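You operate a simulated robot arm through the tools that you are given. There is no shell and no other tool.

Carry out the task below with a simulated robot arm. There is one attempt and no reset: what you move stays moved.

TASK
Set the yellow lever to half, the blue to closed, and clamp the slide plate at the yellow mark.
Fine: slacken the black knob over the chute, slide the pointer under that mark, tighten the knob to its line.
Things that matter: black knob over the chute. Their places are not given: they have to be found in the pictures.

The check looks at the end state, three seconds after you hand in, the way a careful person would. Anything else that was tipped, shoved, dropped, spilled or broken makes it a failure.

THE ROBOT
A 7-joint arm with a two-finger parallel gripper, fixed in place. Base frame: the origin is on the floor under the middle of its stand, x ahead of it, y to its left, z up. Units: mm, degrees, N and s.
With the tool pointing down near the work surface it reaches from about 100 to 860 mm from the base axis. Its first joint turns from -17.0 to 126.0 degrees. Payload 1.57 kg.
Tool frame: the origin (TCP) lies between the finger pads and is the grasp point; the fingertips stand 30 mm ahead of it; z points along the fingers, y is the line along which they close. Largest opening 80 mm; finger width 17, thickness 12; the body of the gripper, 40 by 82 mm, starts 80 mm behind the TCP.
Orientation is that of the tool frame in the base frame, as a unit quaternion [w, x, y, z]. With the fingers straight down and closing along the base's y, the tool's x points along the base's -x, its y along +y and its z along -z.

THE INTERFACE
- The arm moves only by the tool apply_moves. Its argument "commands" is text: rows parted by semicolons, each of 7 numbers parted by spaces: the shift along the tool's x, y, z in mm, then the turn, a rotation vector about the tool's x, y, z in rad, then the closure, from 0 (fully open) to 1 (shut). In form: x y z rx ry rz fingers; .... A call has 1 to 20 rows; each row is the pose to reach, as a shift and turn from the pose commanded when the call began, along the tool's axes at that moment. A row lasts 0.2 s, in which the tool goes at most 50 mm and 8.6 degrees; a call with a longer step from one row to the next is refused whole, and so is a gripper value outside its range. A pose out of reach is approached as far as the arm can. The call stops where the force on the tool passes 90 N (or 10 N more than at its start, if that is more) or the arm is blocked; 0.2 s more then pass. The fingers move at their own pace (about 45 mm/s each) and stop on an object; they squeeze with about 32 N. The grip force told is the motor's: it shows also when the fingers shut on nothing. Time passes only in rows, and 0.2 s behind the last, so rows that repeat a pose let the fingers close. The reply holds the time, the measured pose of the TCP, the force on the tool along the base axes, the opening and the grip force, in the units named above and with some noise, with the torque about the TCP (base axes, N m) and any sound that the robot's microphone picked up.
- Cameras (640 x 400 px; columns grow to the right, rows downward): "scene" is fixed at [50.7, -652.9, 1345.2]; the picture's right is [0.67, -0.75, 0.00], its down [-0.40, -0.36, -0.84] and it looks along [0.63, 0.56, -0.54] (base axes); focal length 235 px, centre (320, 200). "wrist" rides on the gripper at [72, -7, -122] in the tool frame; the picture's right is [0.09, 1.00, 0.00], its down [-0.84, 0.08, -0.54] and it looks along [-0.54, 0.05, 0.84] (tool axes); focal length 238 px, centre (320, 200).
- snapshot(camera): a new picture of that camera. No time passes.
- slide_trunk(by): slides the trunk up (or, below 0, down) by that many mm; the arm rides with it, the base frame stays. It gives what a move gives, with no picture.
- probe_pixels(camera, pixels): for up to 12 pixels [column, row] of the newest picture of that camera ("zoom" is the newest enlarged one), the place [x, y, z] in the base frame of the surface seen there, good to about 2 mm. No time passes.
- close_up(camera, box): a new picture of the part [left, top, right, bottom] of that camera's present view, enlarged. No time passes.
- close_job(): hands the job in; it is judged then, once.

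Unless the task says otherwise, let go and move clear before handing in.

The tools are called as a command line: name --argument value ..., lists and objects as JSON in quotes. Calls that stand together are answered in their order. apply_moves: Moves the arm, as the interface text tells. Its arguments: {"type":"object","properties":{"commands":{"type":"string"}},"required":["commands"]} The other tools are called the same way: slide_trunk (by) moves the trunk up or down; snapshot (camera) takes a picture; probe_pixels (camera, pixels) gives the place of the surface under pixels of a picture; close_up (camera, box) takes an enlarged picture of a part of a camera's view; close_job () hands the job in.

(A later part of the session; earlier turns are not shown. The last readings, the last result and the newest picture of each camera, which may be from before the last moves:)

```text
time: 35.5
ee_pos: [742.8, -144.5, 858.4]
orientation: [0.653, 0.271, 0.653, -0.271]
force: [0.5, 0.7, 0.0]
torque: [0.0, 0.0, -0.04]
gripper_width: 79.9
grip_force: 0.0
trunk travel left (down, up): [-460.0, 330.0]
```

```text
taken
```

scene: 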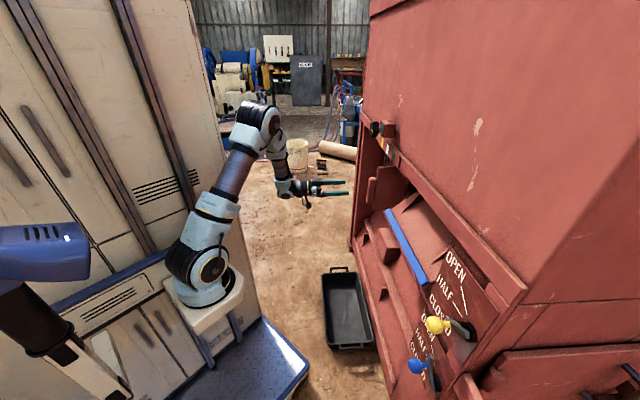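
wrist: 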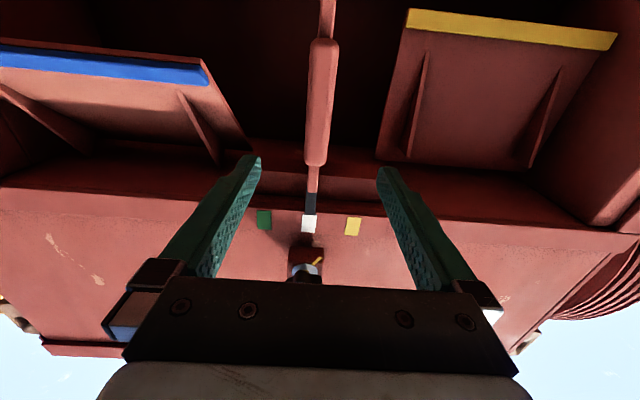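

The handle is visible at (320,100), with the pointer under the white mark at (309,222). I'll probe the handle edges, the yellow-edged flap and side structures to check clearance for the slide.

probe_pixels --camera "wrist" --pixels '[[310, 100], [325, 100], [334, 100], [320, 50], [318, 155], [410, 18], [510, 30], [610, 42], [420, 100], [540, 100], [385, 150], [620, 190]]'

close_up --camera "wrist" --box '[240, 20, 400, 280]'

```text
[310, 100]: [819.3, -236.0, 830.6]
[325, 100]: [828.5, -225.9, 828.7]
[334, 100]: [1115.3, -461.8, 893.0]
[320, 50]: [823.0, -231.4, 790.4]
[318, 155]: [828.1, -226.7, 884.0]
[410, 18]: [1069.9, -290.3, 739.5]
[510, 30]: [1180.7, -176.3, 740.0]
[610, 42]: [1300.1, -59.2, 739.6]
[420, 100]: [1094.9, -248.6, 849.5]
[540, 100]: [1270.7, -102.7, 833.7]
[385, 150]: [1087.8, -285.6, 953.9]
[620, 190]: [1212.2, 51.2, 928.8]
```

```text
1.54 times, centred on (320, 150) of wrist
```

zoom: 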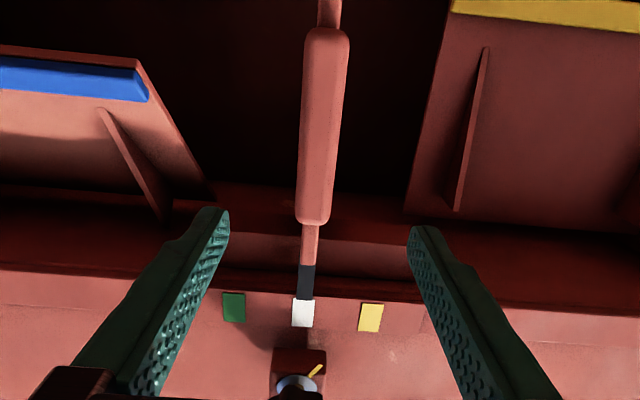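

The flaps lie far deeper inside, so nothing obstructs the slide; the handle spans about s=407–435 with its front at d=746. I'll advance with open fingers to straddle it.

apply_moves --commands "6 -0.8 25 0 0 0 0; 13 -1.5 50 0 0 0 0; 13 -1.5 75 0 0 0 0; 13 -1.5 95 0 0 0 0; 13 -1.5 108 0 0 0 0; 13 -1.5 112 0 0 0 0; 13 -1.5 112 0 0 0 0"

snapshot --camera "wrist"

close_up --camera "scene" --box '[330, 100, 450, 240]'

```text
time: 37.1
ee_pos: [820.5, -226.7, 843.9]
orientation: [0.654, 0.27, 0.653, -0.27]
force: [0.1, -0.2, 0.5]
torque: [0.0, 0.0, 0.0]
gripper_width: 80.1
grip_force: 0.0
trunk travel left (down, up): [-460.0, 330.0]
```

```text
taken
```

wrist: 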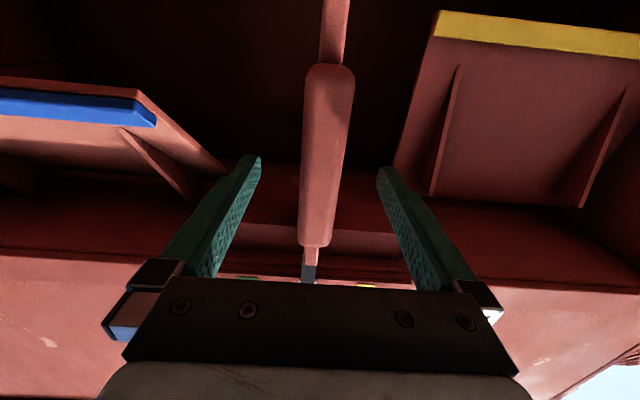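

```text
2.86 times, centred on (390, 170) of scene
```

zoom: 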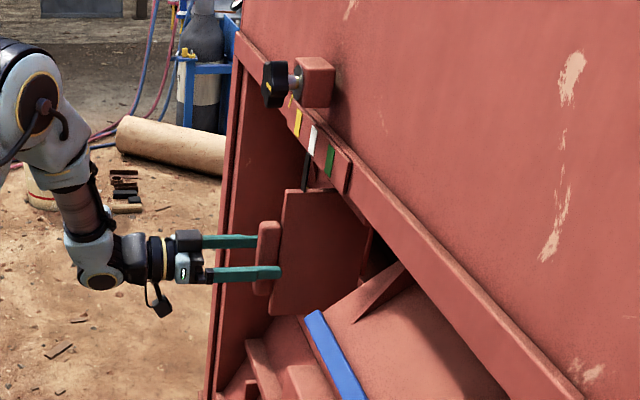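

The fingers straddle the handle, but the palm hides the marks (just above row 283). I'll drop 24 mm along the handle for a better view of the pointer, then close the fingers.

apply_moves --commands "12 0 0 0 0 0 0; 24 0 0 0 0 0 0; 24 0 0 0 0 0 0.4; 24 0 0 0 0 0 0.8; 24 0 0 0 0 0 1; 24 0 0 0 0 0 1; 24 0 0 0 0 0 1"

snapshot --camera "wrist"

```text
time: 38.7
ee_pos: [820.3, -225.9, 820.7]
orientation: [0.653, 0.271, 0.653, -0.271]
force: [-2.7, -1.3, -1.1]
torque: [-0.06, -0.1, -0.06]
gripper_width: 25.9
grip_force: 27.9
trunk travel left (down, up): [-460.0, 330.0]
```

```text
taken
```

wrist: 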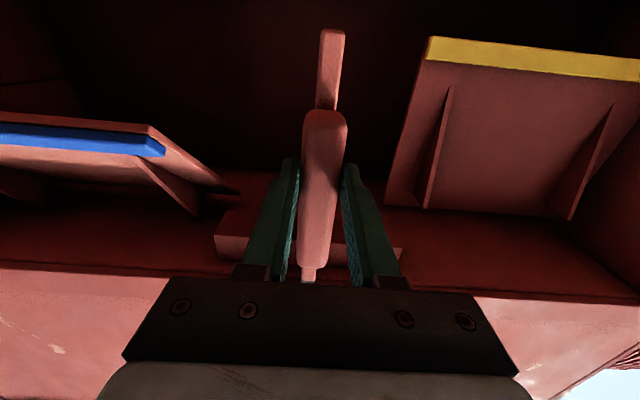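

The handle is gripped at 26 mm with little side load, though the marks are now hidden behind the palm. I'll test the slide with 10 mm along +u and read the force.

apply_moves --commands "0 2.5 0 0 0 0 1; 0 5 0 0 0 0 1; 0 7.5 0 0 0 0 1; 0 10 0 0 0 0 1; 0 10 0 0 0 0 1"

close_up --camera "scene" --box '[360, 110, 420, 160]'

```text
time: 39.9
ee_pos: [827.1, -218.5, 820.4]
orientation: [0.653, 0.271, 0.653, -0.271]
force: [-9.4, 3.9, -1.7]
torque: [-0.25, -0.4, -0.36]
gripper_width: 25.8
grip_force: 37.4
trunk travel left (down, up): [-460.0, 330.0]
```

```text
8.00 times, centred on (390, 135) of scene
```

zoom: 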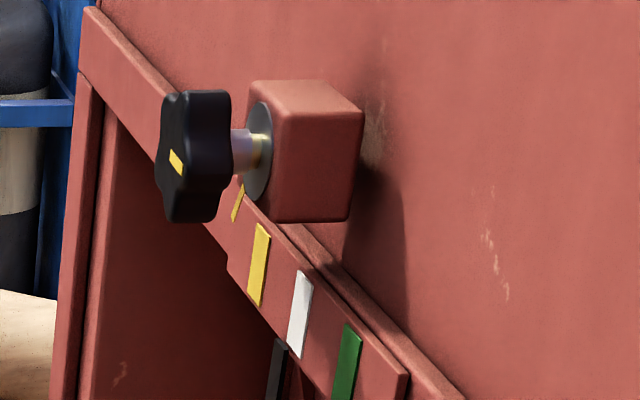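

The plate slides freely: the pointer moved to about (278,345) with only a few newtons. I'll continue another 58 mm.

apply_moves --commands "0 5 0 0 0 0 1; 0 11 0 0 0 0 1; 0 17 0 0 0 0 1; 0 23 0 0 0 0 1; 0 29 0 0 0 0 1; 0 35 0 0 0 0 1; 0 41 0 0 0 0 1; 0 47 0 0 0 0 1; 0 53 0 0 0 0 1; 0 58 0 0 0 0 1; 0 58 0 0 0 0 1; 0 58 0 0 0 0 1"

close_up --camera "scene" --box '[360, 110, 420, 160]'

snapshot --camera "wrist"

```text
time: 42.5
ee_pos: [869.0, -175.9, 819.8]
orientation: [0.653, 0.271, 0.654, -0.271]
force: [-0.4, -4.7, -10.2]
torque: [0.08, -0.16, -0.26]
gripper_width: 26.1
grip_force: 37.3
trunk travel left (down, up): [-460.0, 330.0]
```

```text
8.00 times, centred on (390, 135) of scene
```

zoom: 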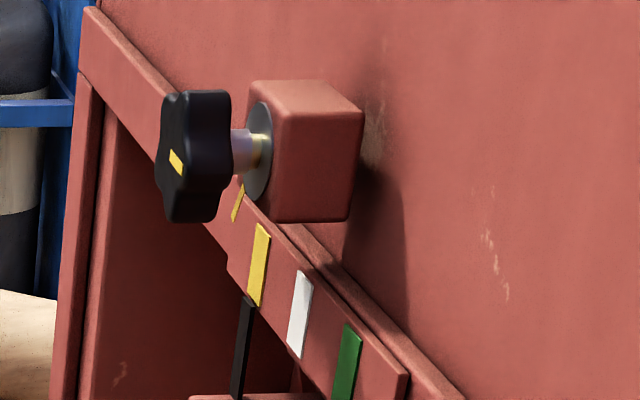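

```text
taken
```

wrist: 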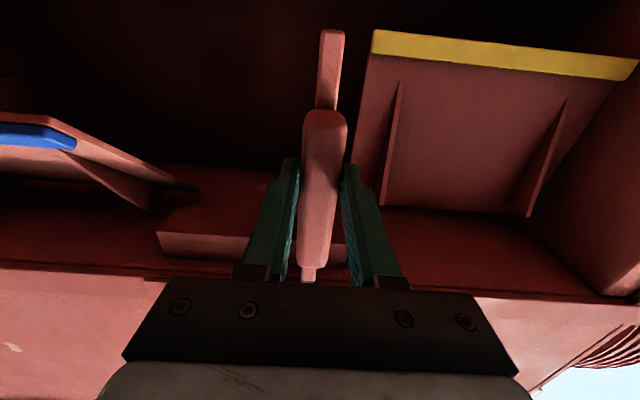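

The pointer is now just under the yellow mark. I'll zoom in further and probe the mark and pointer edges to measure the alignment.

close_up --camera "scene" --box '[382, 133, 406, 157]'

probe_pixels --camera "zoom" --pixels '[[150, 200], [320, 200], [320, 100], [200, 300], [320, 300], [420, 300], [150, 100], [250, 100], [100, 200], [200, 200], [250, 200], [400, 200]]'

```text
16.00 times, centred on (394, 145) of scene
```

zoom: 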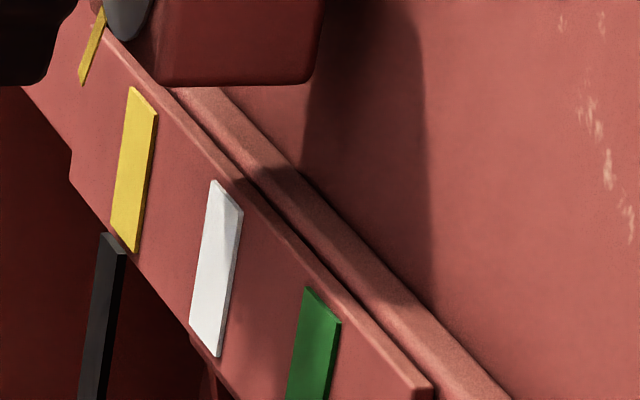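

```text
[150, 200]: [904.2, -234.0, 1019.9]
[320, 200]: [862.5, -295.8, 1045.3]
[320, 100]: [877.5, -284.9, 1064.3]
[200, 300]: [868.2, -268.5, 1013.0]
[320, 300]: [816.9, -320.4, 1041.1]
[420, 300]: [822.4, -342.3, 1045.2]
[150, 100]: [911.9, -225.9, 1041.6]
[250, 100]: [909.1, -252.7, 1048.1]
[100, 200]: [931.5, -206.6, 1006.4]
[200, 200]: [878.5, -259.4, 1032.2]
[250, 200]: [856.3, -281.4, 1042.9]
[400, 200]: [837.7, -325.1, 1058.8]
```

probe_pixels --camera "zoom" --pixels '[[101, 250], [107, 250], [112, 250], [117, 252], [95, 300], [100, 300], [106, 300], [112, 300], [119, 190], [142, 190], [115, 225], [134, 243]]'

```text
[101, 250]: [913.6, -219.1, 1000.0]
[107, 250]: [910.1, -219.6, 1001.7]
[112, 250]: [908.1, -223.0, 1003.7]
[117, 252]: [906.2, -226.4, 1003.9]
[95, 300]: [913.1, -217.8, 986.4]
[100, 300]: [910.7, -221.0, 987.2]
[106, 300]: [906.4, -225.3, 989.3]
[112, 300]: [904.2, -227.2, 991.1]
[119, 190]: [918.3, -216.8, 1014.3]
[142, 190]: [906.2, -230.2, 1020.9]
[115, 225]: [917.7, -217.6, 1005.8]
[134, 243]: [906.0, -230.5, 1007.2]
```

The oblique scene view gives an ambiguous offset of a few mm. I'll release the handle, back off, and rise so the wrist camera sees pointer and mark head-on.

apply_moves --commands "0 0 0 0 0 0 0.5; 0 0 0 0 0 0 0; 0 0 0 0 0 0 0; 0 0 -25 0 0 0 0; 0 0 -60 0 0 0 0; 0 0 -95 0 0 0 0; 0 0 -112 0 0 0 0; -40 2 -112 0 0 0 0; -80 2 -112 0 0 0 0; -120 2 -112 0 0 0 0; -155 2 -112 0 0 0 0; -155 2 -112 0 0 0 0"

snapshot --camera "wrist"

close_up --camera "wrist" --box '[270, 90, 370, 190]'

```text
time: 45.1
ee_pos: [791.1, -96.9, 977.4]
orientation: [0.653, 0.27, 0.653, -0.27]
force: [0.2, 0.0, 0.7]
torque: [0.02, 0.01, 0.0]
gripper_width: 79.8
grip_force: 0.1
trunk travel left (down, up): [-460.0, 330.0]
```

```text
taken
```

wrist: 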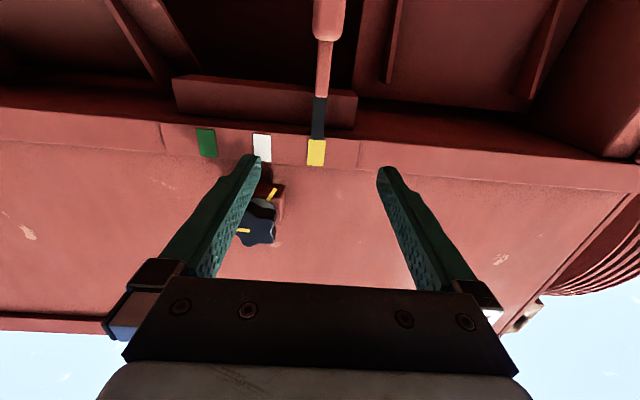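

```text
4.00 times, centred on (320, 140) of wrist
```

zoom: 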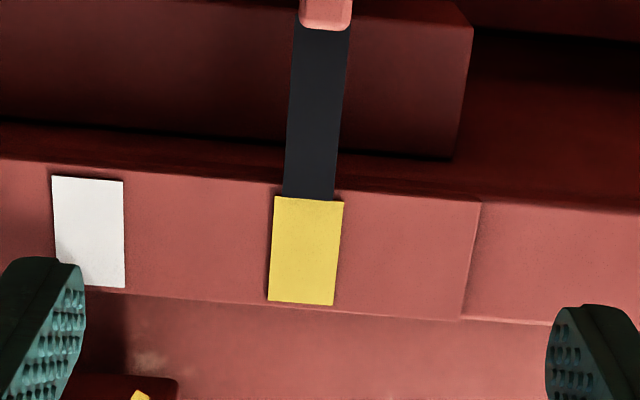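

Head-on, the pointer spans (283–334) and the yellow mark (274–343) in the zoom, both centred at about 308.5, so the alignment is within half a millimetre. I'll go back to the knob pose: shift the arm, then raise the trunk by 240.

apply_moves --commands "30 -18 0 0 0 0 0; 60 -36 0 0 0 0 0; 90 -54 0 0 0 0 0; 120 -70 0 0 0 0 0; 120 -70 0 0 0 0 0"

slide_trunk --by 240

snapshot --camera "wrist"

close_up --camera "wrist" --box '[260, 60, 380, 180]'

```text
time: 46.3
ee_pos: [739.6, -145.0, 855.9]
orientation: [0.653, 0.271, 0.653, -0.271]
force: [0.7, 0.1, -0.9]
torque: [0.0, 0.0, 0.0]
gripper_width: 79.7
grip_force: 0.1
trunk travel left (down, up): [-460.0, 330.0]
```

```text
time: 48.8
ee_pos: [740.0, -144.5, 1095.4]
orientation: [0.653, 0.271, 0.653, -0.271]
force: [-0.1, 0.9, -1.0]
torque: [-0.01, 0.02, 0.02]
gripper_width: 79.8
grip_force: 0.1
trunk travel left (down, up): [-700.0, 90.0]
```

```text
taken
```

wrist: 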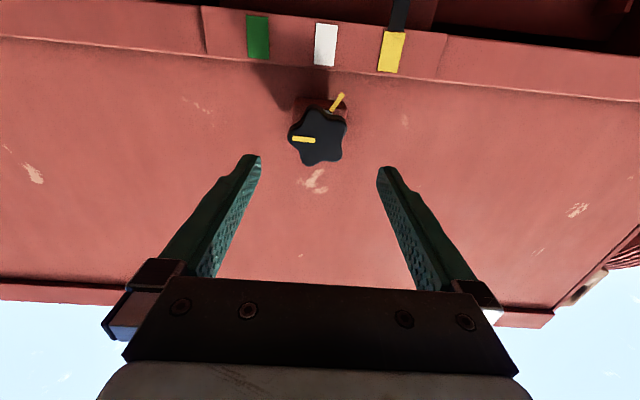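

```text
3.33 times, centred on (320, 120) of wrist
```

zoom: 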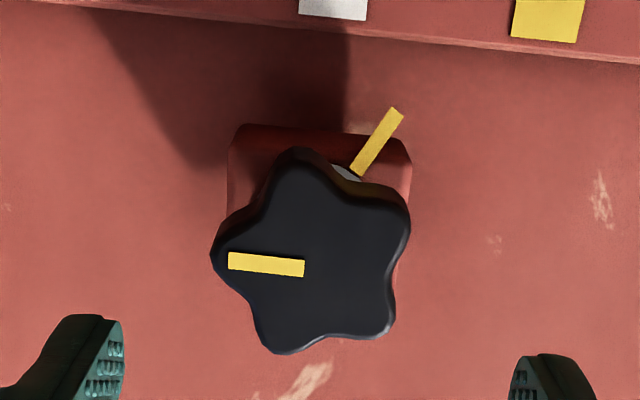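

The knob line now points image-left (about 173°), the block line at about 54°, so it needs about 120° clockwise. I'll probe the knob face depth, then rotate to -138° for the grip.

probe_pixels --camera "zoom" --pixels '[[320, 250], [300, 266], [235, 261], [300, 165], [405, 215], [385, 325], [275, 345], [218, 252], [370, 150], [280, 150], [340, 300], [300, 300]]'

apply_moves --commands "0 0 0 0 0 -0.1338 0; 0 0 0 0 0 -0.2676 0; 0 0 0 0 0 -0.4014 0; 0 0 0 0 0 -0.5352 0; 0 0 0 0 0 -0.669 0; 0 0 0 0 0 -0.8028 0; 0 0 0 0 0 -0.9366 0; 0 0 0 0 0 -1.0704 0; 0 0 0 0 0 -1.2042 0; 0 0 0 0 0 -1.338 0; 0 0 0 0 0 -1.4718 0; 0 0 0 0 0 -1.6056 0; 0 0 0 0 0 -1.7394 0; 0 0 0 0 0 -1.8732 0; 0 0 0 0 0 -2.007 0; 0 0 0 0 0 -2.1408 0; 0 0 0 0 0 -2.2746 0; 0 0 0 0 0 -2.4086 0; 0 0 0 0 0 -2.4086 0"

snapshot --camera "wrist"

```text
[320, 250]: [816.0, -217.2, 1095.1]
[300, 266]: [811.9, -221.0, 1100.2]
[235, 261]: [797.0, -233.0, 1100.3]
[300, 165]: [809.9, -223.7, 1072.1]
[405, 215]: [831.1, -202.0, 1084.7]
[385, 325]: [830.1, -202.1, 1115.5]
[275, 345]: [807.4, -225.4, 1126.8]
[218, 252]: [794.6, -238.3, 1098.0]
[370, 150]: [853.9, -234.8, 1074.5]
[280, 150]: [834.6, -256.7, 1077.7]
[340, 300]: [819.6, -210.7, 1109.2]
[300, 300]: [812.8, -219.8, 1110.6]
```

```text
time: 52.8
ee_pos: [740.3, -144.5, 1094.5]
orientation: [0.019, 0.513, -0.486, 0.707]
force: [0.3, -0.4, -0.1]
torque: [-0.02, -0.05, -0.01]
gripper_width: 80.0
grip_force: 0.2
trunk travel left (down, up): [-700.0, 90.0]
```

```text
taken
```

wrist: 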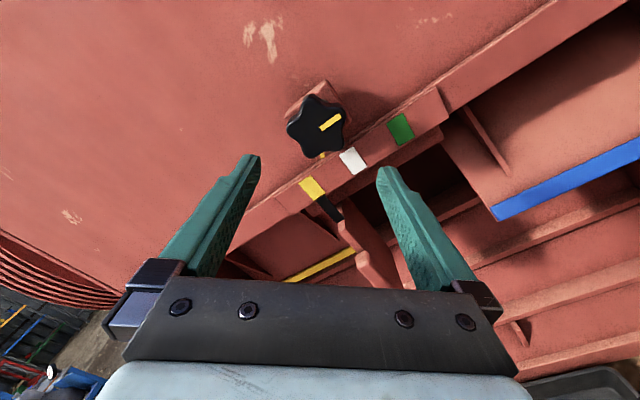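

Knob face is now at d≈730 with the axis at s≈421.6, z≈1099; the knob's attitude relative to the fingers matches the original grip. I'll centre and advance around it with open fingers.

apply_moves --commands "3.1 -4.4 20 0 0 0 0; 3.1 -4.4 45 0 0 0 0; 3.1 -4.4 70 0 0 0 0; 3.1 -4.4 88 0 0 0 0; 3.1 -4.4 97 0 0 0 0; 3.1 -4.4 97 0 0 0 0"

close_up --camera "wrist" --box '[230, 70, 430, 270]'

```text
time: 54.2
ee_pos: [809.7, -212.9, 1100.4]
orientation: [0.019, 0.513, -0.487, 0.707]
force: [-0.1, 0.0, -0.1]
torque: [0.01, 0.01, -0.03]
gripper_width: 79.6
grip_force: 0.0
trunk travel left (down, up): [-700.0, 90.0]
```

```text
2.00 times, centred on (330, 170) of wrist
```

zoom: 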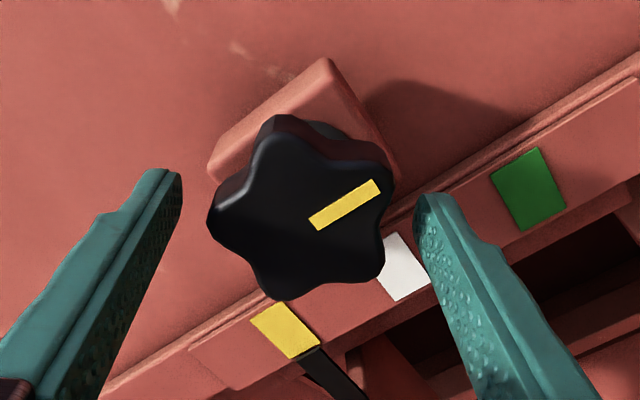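

The fingers straddle the knob symmetrically. I'll close and check the grip.

apply_moves --commands "0 0 0 0 0 0 0.3; 0 0 0 0 0 0 0.6; 0 0 0 0 0 0 1; 0 0 0 0 0 0 1; 0 0 0 0 0 0 1"

close_up --camera "wrist" --box '[230, 70, 430, 270]'

```text
time: 55.4
ee_pos: [809.1, -214.4, 1099.0]
orientation: [0.019, 0.513, -0.488, 0.706]
force: [-9.2, -4.5, -9.7]
torque: [-0.08, -0.16, -0.18]
gripper_width: 57.4
grip_force: 45.0
trunk travel left (down, up): [-700.0, 90.0]
```

```text
2.00 times, centred on (330, 170) of wrist
```

zoom: 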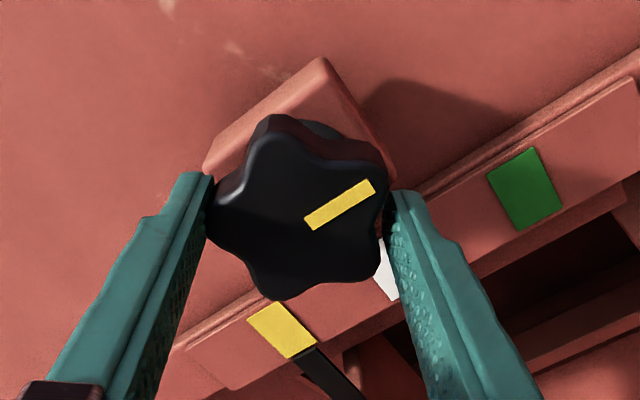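

The grip is firm (57.4 mm) with a mild side push of about 14 N. I'll now tighten clockwise 60°, advancing 2 mm with the thread, then check.

apply_moves --commands "0 0.8 0 0 0 0.05 1; 0 1 0.4 0 0 0.15 1; 0 1 0.6 0 0 0.25 1; 0 1 0.8 0 0 0.35 1; 0 1 1 0 0 0.45 1; 0 1 1.2 0 0 0.55 1; 0 1 1.4 0 0 0.65 1; 0 1 1.6 0 0 0.75 1; 0 1 1.8 0 0 0.85 1; 0 1 2 0 0 0.95 1; 0 1 2.2 0 0 1.047 1; 0 1 2.2 0 0 1.047 1"

close_up --camera "wrist" --box '[230, 70, 430, 270]'

```text
time: 58.0
ee_pos: [809.3, -213.1, 1101.0]
orientation: [0.338, -0.201, 0.678, -0.621]
force: [-29.0, 10.6, -8.1]
torque: [-0.14, -0.13, -0.71]
gripper_width: 57.3
grip_force: 45.0
trunk travel left (down, up): [-700.0, 90.0]
```

```text
2.00 times, centred on (330, 170) of wrist
```

zoom: 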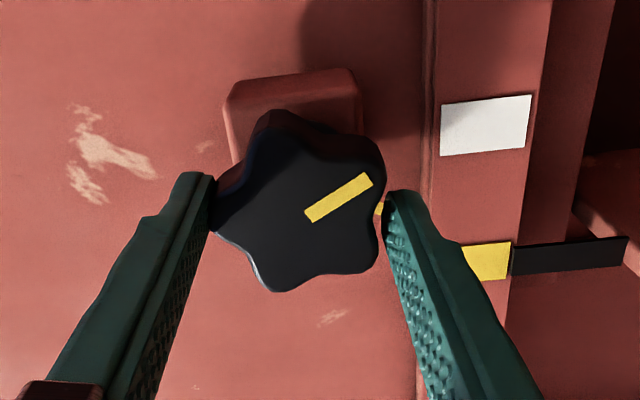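

The knob followed through 60°, with the line fixed relative to the fingers, but there is a 28 N axial push-back so I advanced too much. I'll relax that and turn the next 45°.

apply_moves --commands "1 0.5 -1 0 0 0.05 1; 1 0.5 -1.5 0 0 0.15 1; 1 0.5 -1.5 0 0 0.25 1; 1 0.5 -1.5 0 0 0.35 1; 1 0.5 -1.5 0 0 0.45 1; 1 0.5 -1.5 0 0 0.55 1; 1 0.5 -1.5 0 0 0.65 1; 1 0.5 -1.5 0 0 0.73 1; 1 0.5 -1.5 0 0 0.785 1; 1 0.5 -1.5 0 0 0.785 1"

close_up --camera "wrist" --box '[230, 70, 430, 270]'

```text
time: 60.2
ee_pos: [809.2, -213.7, 1101.2]
orientation: [0.551, 0.075, 0.702, -0.445]
force: [15.6, -1.6, 21.8]
torque: [0.21, 0.15, 0.94]
gripper_width: 57.7
grip_force: 45.3
trunk travel left (down, up): [-700.0, 90.0]
```

```text
2.00 times, centred on (330, 170) of wrist
```

zoom: 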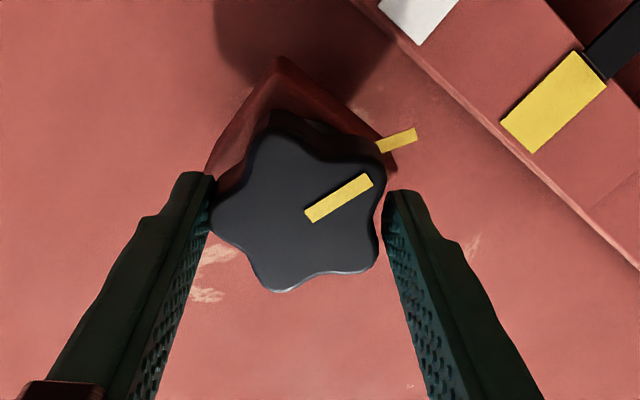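

105° done, and the knob line (30° in the picture) is about 13° short of the block line (17°). I'll relieve the force slightly and turn the remaining 15°.

apply_moves --commands "-1 0 0.5 0 0 0.05 1; -1 0 0.5 0 0 0.1 1; -1 0 0.5 0 0 0.15 1; -1 0 0.5 0 0 0.2 1; -1 0 0.5 0 0 0.262 1; -1 0 0.5 0 0 0.262 1"

close_up --camera "wrist" --box '[270, 90, 390, 210]'

```text
time: 61.6
ee_pos: [809.1, -214.6, 1101.0]
orientation: [0.603, 0.166, 0.687, -0.37]
force: [2.6, -4.3, 24.0]
torque: [-0.12, -0.09, 0.13]
gripper_width: 57.4
grip_force: 45.4
trunk travel left (down, up): [-700.0, 90.0]
```

```text
3.33 times, centred on (330, 150) of wrist
```

zoom: 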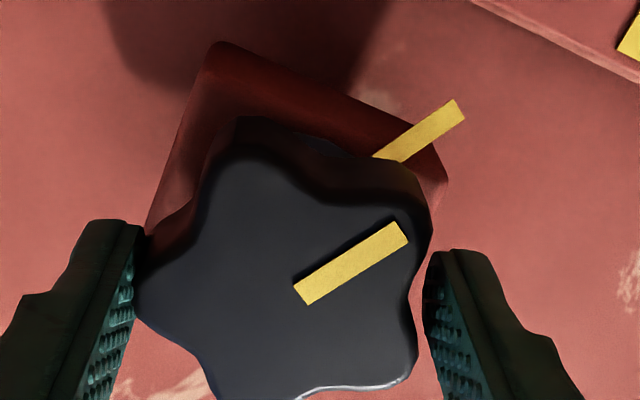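

The two lines now look nearly parallel; my projection estimate puts the knob 2–3° past the block line. I'll zoom tighter for a precise comparison.

close_up --camera "wrist" --box '[310, 110, 386, 190]'

close_up --camera "scene" --box '[360, 110, 420, 160]'

```text
5.00 times, centred on (348, 150) of wrist
```

zoom: 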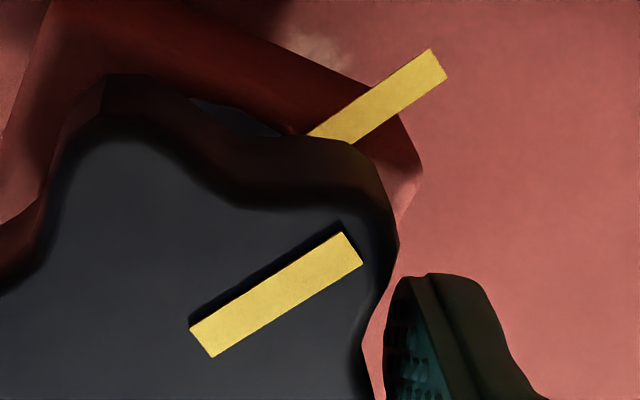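

```text
8.00 times, centred on (390, 135) of scene
```

zoom: 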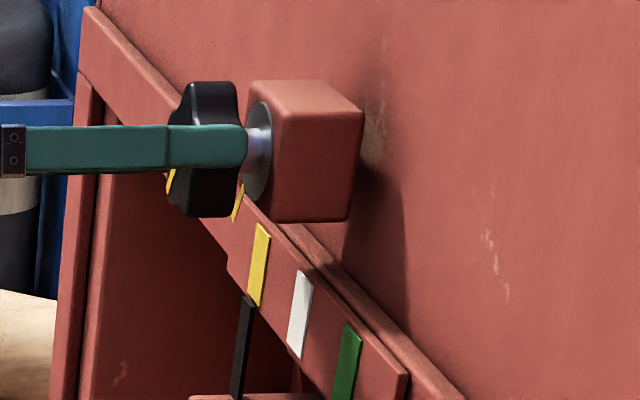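

The knob line (40°) and block line (42°) agree to within about 2° in the knob's plane. I'll release carefully, back off, and re-check both the line and the pointer.

apply_moves --commands "0 0 0 0 0 0 0.6; 0 0 0 0 0 0 0.3; 0 0 0 0 0 0 0; 0 0 0 0 0 0 0; 0 0 -20 0 0 0 0; 0 0 -45 0 0 0 0; 0 0 -70 0 0 0 0; 0 0 -95 0 0 0 0; 0 0 -95 0 0 0 0"

snapshot --camera "wrist"

close_up --camera "wrist" --box '[280, 70, 380, 150]'

```text
time: 63.6
ee_pos: [742.6, -148.2, 1099.9]
orientation: [0.603, 0.166, 0.688, -0.369]
force: [-0.3, 0.0, -0.2]
torque: [-0.02, -0.03, 0.03]
gripper_width: 79.9
grip_force: 0.1
trunk travel left (down, up): [-700.0, 90.0]
```

```text
taken
```

wrist: 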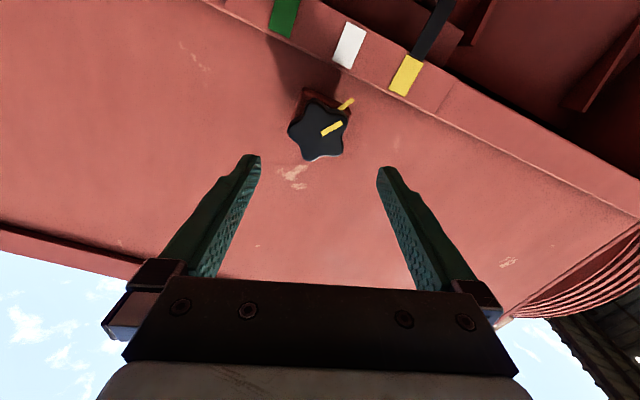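

```text
5.00 times, centred on (330, 110) of wrist
```

zoom: 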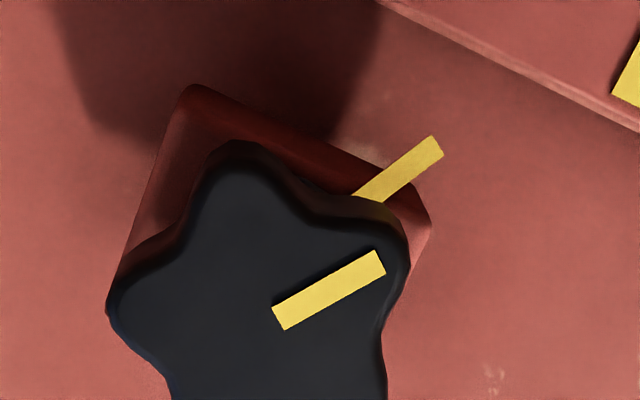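

After release the knob line seems to be maybe 5–7° past the block line in this skewed view. I'll return to the same viewpoint used at the start for a direct comparison.

apply_moves --commands "30 10 -30 0 0 0.1 0; 60 20 -60 0 0 0.2 0; 90 30 -85 0 0 0.314 0; 115 37 -100 0 0 0.314 0; 128.8 40.5 -102.5 0 0 0.314 0; 128.8 40.5 -102.5 0 0 0.314 0"

close_up --camera "wrist" --box '[270, 110, 370, 220]'

close_up --camera "wrist" --box '[300, 165, 340, 210]'

```text
time: 65.0
ee_pos: [668.2, -74.8, 963.2]
orientation: [0.653, 0.27, 0.654, -0.27]
force: [0.9, 0.9, -0.3]
torque: [0.01, -0.01, -0.01]
gripper_width: 79.9
grip_force: 0.0
trunk travel left (down, up): [-700.0, 90.0]
```

```text
3.64 times, centred on (320, 165) of wrist
```

zoom: 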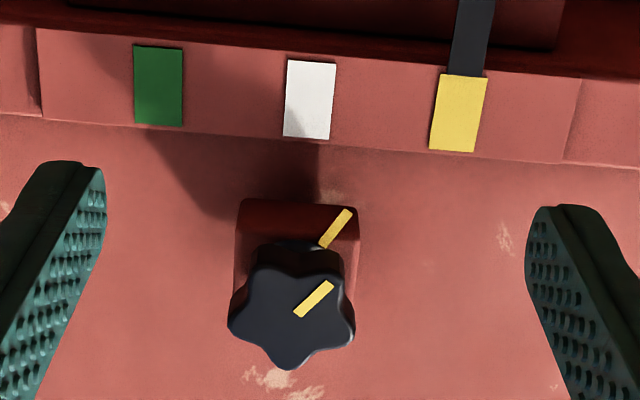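

```text
8.89 times, centred on (320, 188) of wrist
```

zoom: 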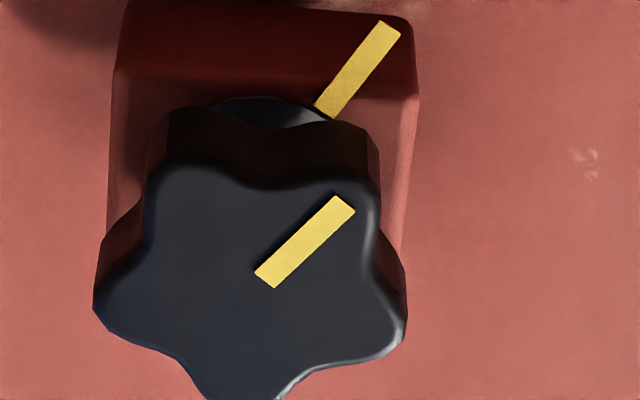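

At the same viewpoint, the knob line is about 8° past the block line (53° vs 61°), so the release twisted it slightly. I'll re-measure the knob's lobes and then correct it.

close_up --camera "wrist" --box '[290, 160, 340, 215]'

probe_pixels --camera "zoom" --pixels '[[155, 260], [455, 280], [290, 375], [205, 160], [400, 165], [300, 260], [315, 240], [365, 200], [300, 200], [250, 250], [350, 280], [300, 300]]'

```text
7.27 times, centred on (315, 188) of wrist
```

zoom: 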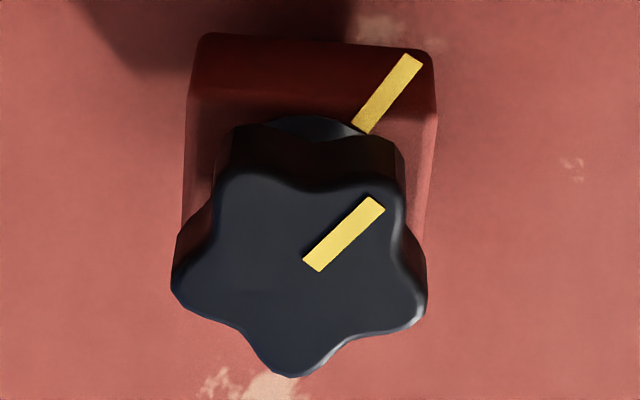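

```text
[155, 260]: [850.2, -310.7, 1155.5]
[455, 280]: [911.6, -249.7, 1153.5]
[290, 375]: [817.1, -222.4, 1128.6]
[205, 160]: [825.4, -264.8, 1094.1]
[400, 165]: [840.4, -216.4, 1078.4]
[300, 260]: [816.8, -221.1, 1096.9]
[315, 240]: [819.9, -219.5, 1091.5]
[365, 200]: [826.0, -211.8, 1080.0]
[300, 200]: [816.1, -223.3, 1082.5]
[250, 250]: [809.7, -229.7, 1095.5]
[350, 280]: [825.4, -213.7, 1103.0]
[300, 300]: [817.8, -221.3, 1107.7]
```

The knob's lobes now sit at about 17° with axis near s=420, z=1100. I'll return to the knob aligned at -17°, so the fingers nest on a lobe without twisting it.

apply_moves --commands "-35 0 10 0 0 0 0; -70 0 30 0 0 -0.1 0; -105 0 60 0 0 -0.2 0; -137 0.4 100 0 0 -0.297 0; -137 0.4 130 0 0 -0.297 0; -137 0.4 160 0 0 -0.297 0; -137 0.4 185 0 0 -0.297 0; -137 0.4 201 0 0 -0.297 0; -137 0.4 201 0 0 -0.297 0"

close_up --camera "wrist" --box '[230, 70, 430, 270]'

```text
refused: row 4 steps farther than a row can; nothing moved
```

```text
2.00 times, centred on (330, 170) of wrist
```

zoom: 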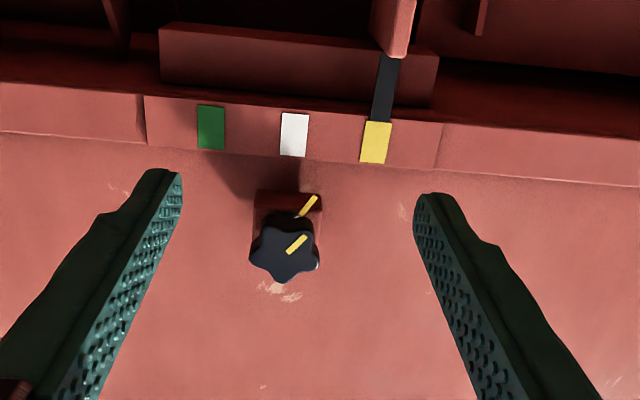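

The call was refused because row 4 stepped just over 50 mm, and nothing moved. I'll resend it with smaller steps.

apply_moves --commands "-30 0 10 0 0 0 0; -60 0 25 0 0 -0.06 0; -90 0 45 0 0 -0.12 0; -115 0 70 0 0 -0.2 0; -137 0.4 100 0 0 -0.297 0; -137 0.4 130 0 0 -0.297 0; -137 0.4 160 0 0 -0.297 0; -137 0.4 185 0 0 -0.297 0; -137 0.4 201 0 0 -0.297 0; -137 0.4 201 0 0 -0.297 0"

close_up --camera "wrist" --box '[230, 70, 430, 270]'

```text
time: 67.2
ee_pos: [813.6, -218.4, 1100.8]
orientation: [0.606, 0.171, 0.686, -0.365]
force: [0.2, 0.3, 0.3]
torque: [0.0, 0.04, -0.02]
gripper_width: 80.2
grip_force: 0.1
trunk travel left (down, up): [-700.0, 90.0]
```

```text
2.00 times, centred on (330, 170) of wrist
```

zoom: 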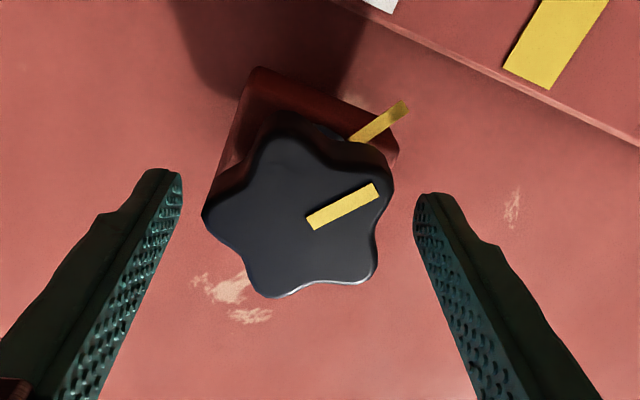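

The knob is nested between open fingers with a lobe facing the left pad. I'll close and check forces.

apply_moves --commands "0 0 0 0 0 0 0.2; 0 0 0 0 0 0 0.4; 0 0 0 0 0 0 0.6; 0 0 0 0 0 0 1; 0 0 0 0 0 0 1"

close_up --camera "wrist" --box '[230, 70, 430, 270]'

```text
time: 68.4
ee_pos: [813.5, -216.8, 1101.3]
orientation: [0.606, 0.169, 0.687, -0.364]
force: [2.4, -1.4, -0.9]
torque: [0.05, 0.02, 0.14]
gripper_width: 57.9
grip_force: 45.1
trunk travel left (down, up): [-700.0, 90.0]
```

```text
2.00 times, centred on (330, 170) of wrist
```

zoom: 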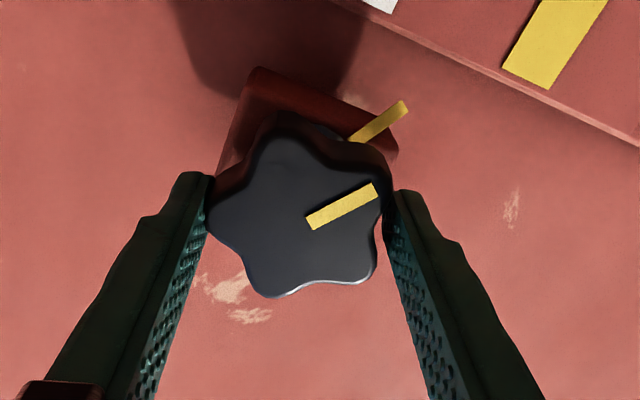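

This grip is well centred, with almost no force, and the knob did not shift. I'll turn back 8° counter-clockwise slowly.

apply_moves --commands "0 0 0 0 0 -0.04 1; 0 0 0 0 0 -0.08 1; 0 0 0 0 0 -0.12 1; 0 0 0 0 0 -0.145 1; 0 0 0 0 0 -0.145 1"

close_up --camera "wrist" --box '[310, 110, 386, 190]'

```text
time: 69.6
ee_pos: [813.5, -217.9, 1101.5]
orientation: [0.578, 0.12, 0.697, -0.408]
force: [10.5, -4.7, 2.1]
torque: [-0.2, -0.21, 0.37]
gripper_width: 57.8
grip_force: 44.9
trunk travel left (down, up): [-700.0, 90.0]
```

```text
5.00 times, centred on (348, 150) of wrist
```

zoom: 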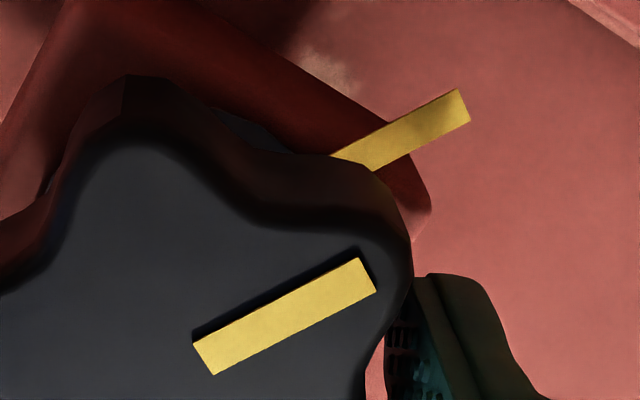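

Knob line and block line now both come out at about 35–36° in the knob's plane, aligned within 1°. I'll open slowly, back off and verify again.

apply_moves --commands "0 0 0 0 0 0 0.27; 0 0 0 0 0 0 0.24; 0 0 0 0 0 0 0.2; 0 0 0 0 0 0 0.1; 0 0 0 0 0 0 0; 0 0 0 0 0 0 0; 0 0 -20 0 0 0 0; 0 0 -50 0 0 0 0; 0 0 -90 0 0 0 0; 0 0 -100 0 0 0 0; 0 0 -100 0 0 0 0"

apply_moves --commands "32 16 -20 0 0 0.1 0; 64 32 -45 0 0 0.2 0; 96 48 -70 0 0 0.32 0; 124 60 -100 0 0 0.44 0; 124 60 -102 0 0 0.44 0"

close_up --camera "wrist" --box '[290, 160, 340, 215]'

snapshot --camera "wrist"

```text
time: 72.0
ee_pos: [742.1, -147.2, 1102.0]
orientation: [0.578, 0.121, 0.697, -0.408]
force: [0.1, -0.3, 0.5]
torque: [0.0, 0.01, -0.02]
gripper_width: 80.3
grip_force: 0.1
trunk travel left (down, up): [-700.0, 90.0]
```

```text
time: 73.2
ee_pos: [669.0, -72.2, 963.7]
orientation: [0.653, 0.271, 0.653, -0.271]
force: [0.3, -0.5, 0.2]
torque: [0.01, -0.02, 0.01]
gripper_width: 80.1
grip_force: 0.0
trunk travel left (down, up): [-700.0, 90.0]
```

```text
7.27 times, centred on (315, 188) of wrist
```

zoom: 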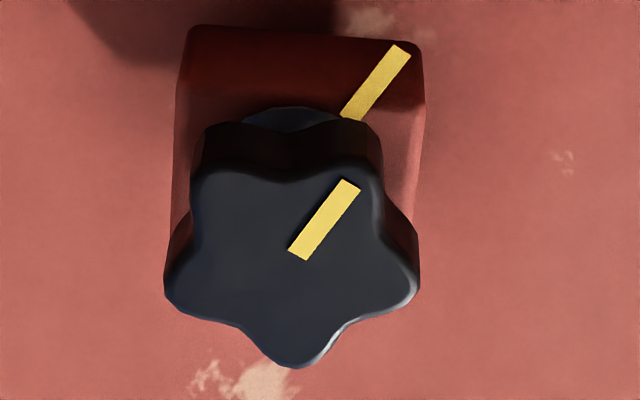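

```text
taken
```

wrist: 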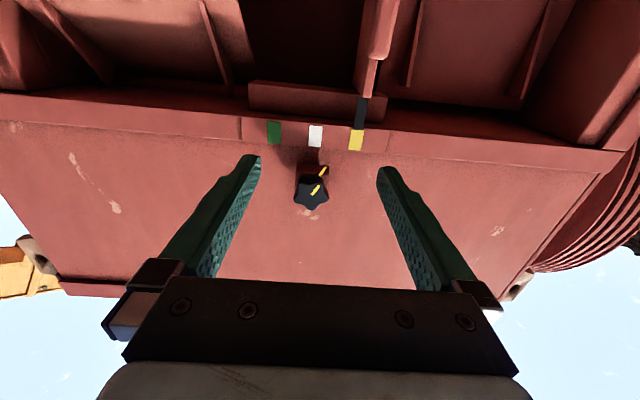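

Knob and block lines are now parallel (both about 52° in the picture) and the pointer is still under yellow. Now for the levers; first I'll probe the machine's protrusions along the way.

snapshot --camera "scene"

probe_pixels --camera "scene" --pixels '[[365, 270], [375, 300], [385, 335], [395, 370], [390, 230], [410, 250], [425, 280], [385, 250], [460, 370], [440, 395], [500, 380], [600, 360]]'

probe_pixels --camera "scene" --pixels '[[480, 345], [520, 360], [460, 340], [440, 310], [430, 290], [405, 200], [430, 220], [480, 270], [380, 270], [370, 245], [405, 320], [400, 345]]'

```text
taken
```

scene: 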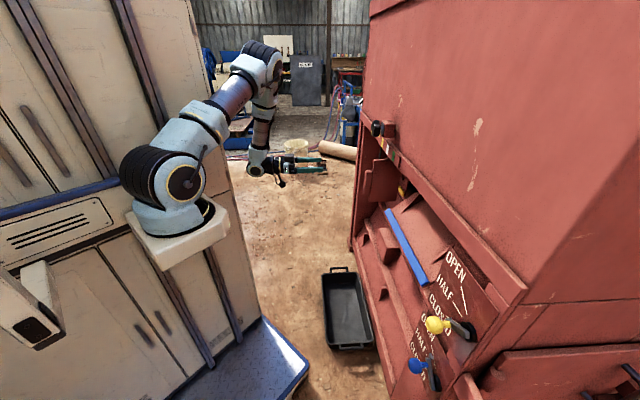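

```text
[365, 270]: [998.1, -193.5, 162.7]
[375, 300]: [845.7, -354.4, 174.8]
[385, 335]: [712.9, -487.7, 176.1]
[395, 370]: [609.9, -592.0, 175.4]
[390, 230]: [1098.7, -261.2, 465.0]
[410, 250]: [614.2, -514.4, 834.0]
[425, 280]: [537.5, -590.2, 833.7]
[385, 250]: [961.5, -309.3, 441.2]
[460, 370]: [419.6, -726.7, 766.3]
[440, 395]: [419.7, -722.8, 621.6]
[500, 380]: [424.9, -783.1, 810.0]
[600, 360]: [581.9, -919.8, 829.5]
```

```text
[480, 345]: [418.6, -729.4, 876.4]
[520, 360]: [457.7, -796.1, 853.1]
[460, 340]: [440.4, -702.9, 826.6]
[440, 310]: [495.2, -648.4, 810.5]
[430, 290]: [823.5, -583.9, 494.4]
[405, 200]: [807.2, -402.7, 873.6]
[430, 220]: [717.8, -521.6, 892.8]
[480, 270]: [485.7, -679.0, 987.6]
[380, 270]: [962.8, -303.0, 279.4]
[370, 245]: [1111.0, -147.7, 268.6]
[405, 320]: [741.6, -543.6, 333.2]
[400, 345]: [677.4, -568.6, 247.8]
```

The machine front stays at d≥790 everywhere except knob and levers, so sideways travel at d≤650 is clear. I'll shift sideways toward the levers in stages, checking reach.

apply_moves --commands "0 -35 8 0 0 0 0; 0 -70 16 0 0 0 0; 0 -105 24 0 0 0 0; 0 -140 32 0 0 0 0; 0 -175 40 0 0 0 0; 0 -210 48 0 0 0 0; 0 -245 56 0 0 0 0; 0 -280 64 0 0 0 0; 0 -315 72 0 0 0 0; 0 -350 80 0 0 0 0; 0 -350 80 0 0 0 0"

snapshot --camera "scene"

```text
time: 75.6
ee_pos: [557.3, -386.6, 973.7]
orientation: [0.651, 0.271, 0.655, -0.272]
force: [-0.3, 0.0, 0.5]
torque: [0.01, 0.02, -0.02]
gripper_width: 80.2
grip_force: 0.1
out of reach, approached as far as the arm can: row 2, 3, 4, 5, 6, 7, 8, 9, 10, 11
trunk travel left (down, up): [-700.0, 90.0]
```

```text
taken
```

scene: 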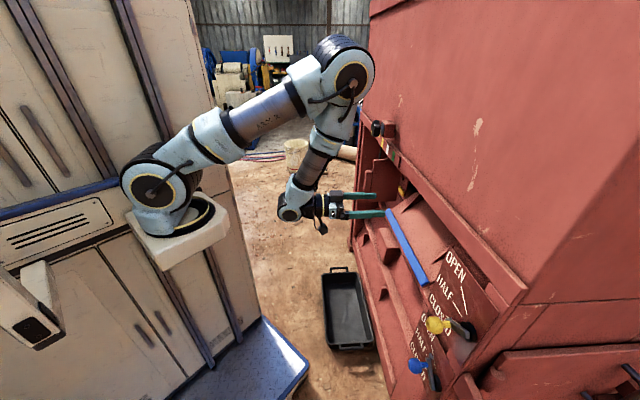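

Reach ran out sideways (TCP at s≈121): a wrist this low relative to the shoulder is unfavourable. I'll raise the arm relative to its shoulder by 200 mm, then try again (the trunk can drop later).

apply_moves --commands "-40 0 -10 0 0 0 0; -80 0 -20 0 0 0 0; -120 0 -30 0 0 0 0; -160 0 -40 0 0 0 0; -200 0 -50 0 0 0 0; -240 0 -60 0 0 0 0; -240 -35 -60 0 0 0 0; -240 -70 -60 0 0 0 0; -240 -105 -60 0 0 0 0; -240 -140 -60 0 0 0 0; -240 -175 -60 0 0 0 0; -240 -210 -60 0 0 0 0; -240 -245 -60 0 0 0 0; -240 -245 -60 0 0 0 0"

snapshot --camera "scene"

```text
time: 78.6
ee_pos: [547.1, -427.0, 1252.7]
orientation: [0.652, 0.27, 0.654, -0.272]
force: [0.1, -0.7, 0.0]
torque: [-0.01, 0.03, -0.01]
gripper_width: 80.1
grip_force: 0.1
out of reach, approached as far as the arm can: row 1, 2, 3, 4, 5, 6, 7, 8, 9, 10, 11, 12, 13, 14
trunk travel left (down, up): [-700.0, 90.0]
```

```text
taken
```

scene: 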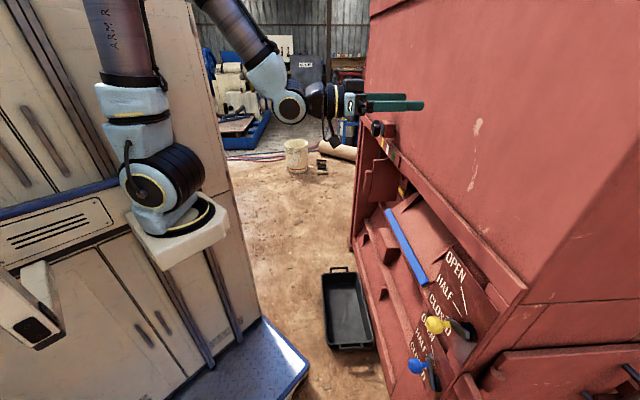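

The arm is limited here mainly by how closely it can fold, not by the machine. I'll measure where the wrist and elbow actually are to understand the geometry.

probe_pixels --camera "scene" --pixels '[[290, 108], [322, 102], [352, 105], [415, 105], [265, 75], [235, 25], [110, 40], [130, 95], [160, 180], [175, 165], [130, 215], [225, 230]]'

snapshot --camera "wrist"

close_up --camera "scene" --box '[60, 0, 440, 240]'

```text
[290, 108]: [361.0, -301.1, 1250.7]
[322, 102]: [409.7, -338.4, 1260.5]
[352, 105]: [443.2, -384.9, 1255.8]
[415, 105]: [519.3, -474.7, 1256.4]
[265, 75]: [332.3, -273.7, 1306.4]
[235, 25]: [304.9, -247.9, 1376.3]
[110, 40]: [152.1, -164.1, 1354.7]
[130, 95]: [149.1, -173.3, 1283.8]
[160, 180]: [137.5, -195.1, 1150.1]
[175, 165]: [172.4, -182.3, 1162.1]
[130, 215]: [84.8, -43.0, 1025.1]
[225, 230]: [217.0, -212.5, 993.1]
```

```text
taken
```

wrist: 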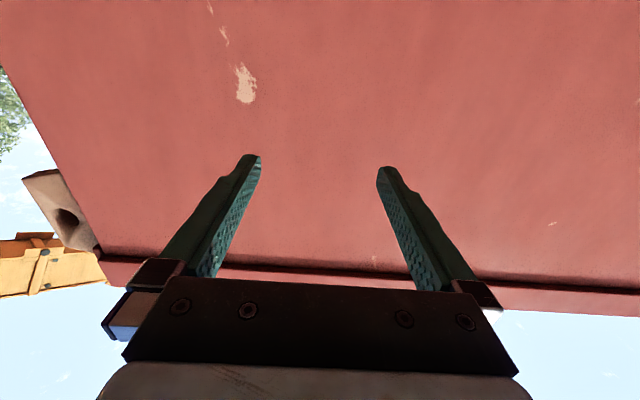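

```text
1.67 times, centred on (250, 120) of scene
```

zoom: 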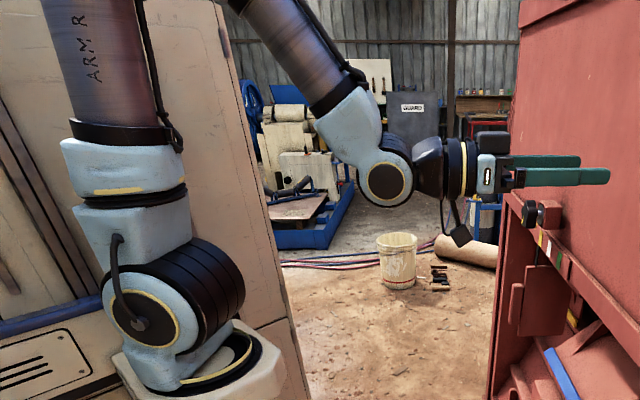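

The wrist centre is about 223 mm behind the TCP and only about 308 mm from the shoulder here, so folding is the limit. Staying further out (d≈705) should allow the sideways travel, so I'll try that.

apply_moves --commands "0 0 16 0 0 0 0; 0 -30 18 0 0 0 0; 0 -60 18 0 0 0 0; 0 -90 18 0 0 0 0; 0 -120 18 0 0 0 0; 0 -150 18 0 0 0 0; 0 -180 18 0 0 0 0; 0 -210 18 0 0 0 0; 0 -235 18 0 0 0 0; 0 -235 18 0 0 0 0"

snapshot --camera "scene"

```text
time: 80.8
ee_pos: [559.2, -438.9, 1252.9]
orientation: [0.653, 0.27, 0.654, -0.272]
force: [-0.8, 0.4, -0.2]
torque: [0.01, -0.02, 0.0]
gripper_width: 79.9
grip_force: 0.0
out of reach, approached as far as the arm can: row 2, 3, 4, 5, 6, 7, 8, 9, 10
trunk travel left (down, up): [-700.0, 90.0]
```

```text
taken
```

scene: 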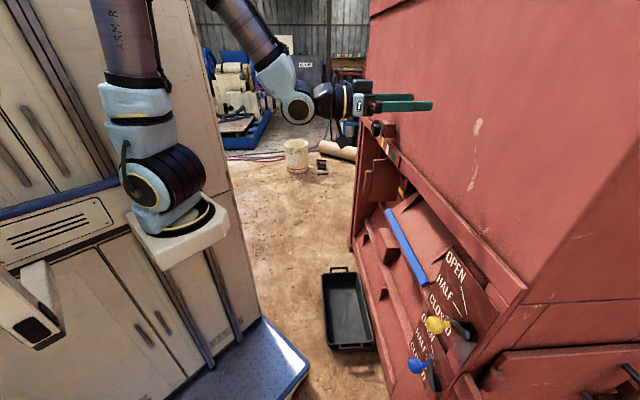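

Sideways motion is blocked by a joint limit rather than distance. I'll test whether swinging the tool's heading further clockwise (more toward -y) frees it.

apply_moves --commands "0 0 0 0.13 0 0 0; 0 0 0 0.26 0 0 0; 0 0 0 0.39 0 0 0; 0 0 0 0.52 0 0 0; 0 0 0 0.52 0 0 0"

snapshot --camera "scene"

```text
time: 82.0
ee_pos: [556.9, -436.7, 1257.7]
orientation: [0.561, 0.428, 0.562, -0.431]
force: [0.2, -0.6, -0.4]
torque: [0.0, 0.02, -0.02]
gripper_width: 79.8
grip_force: 0.1
trunk travel left (down, up): [-700.0, 90.0]
```

```text
taken
```

scene: 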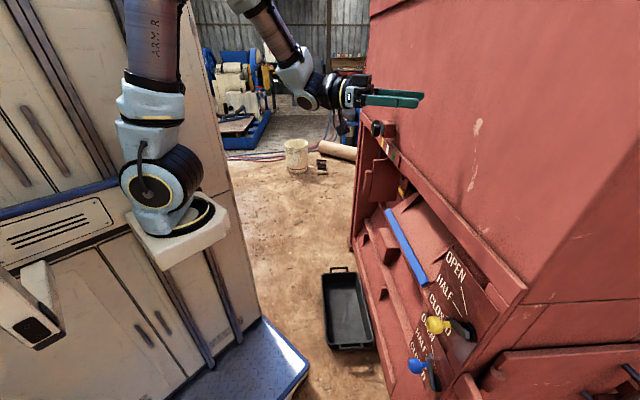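

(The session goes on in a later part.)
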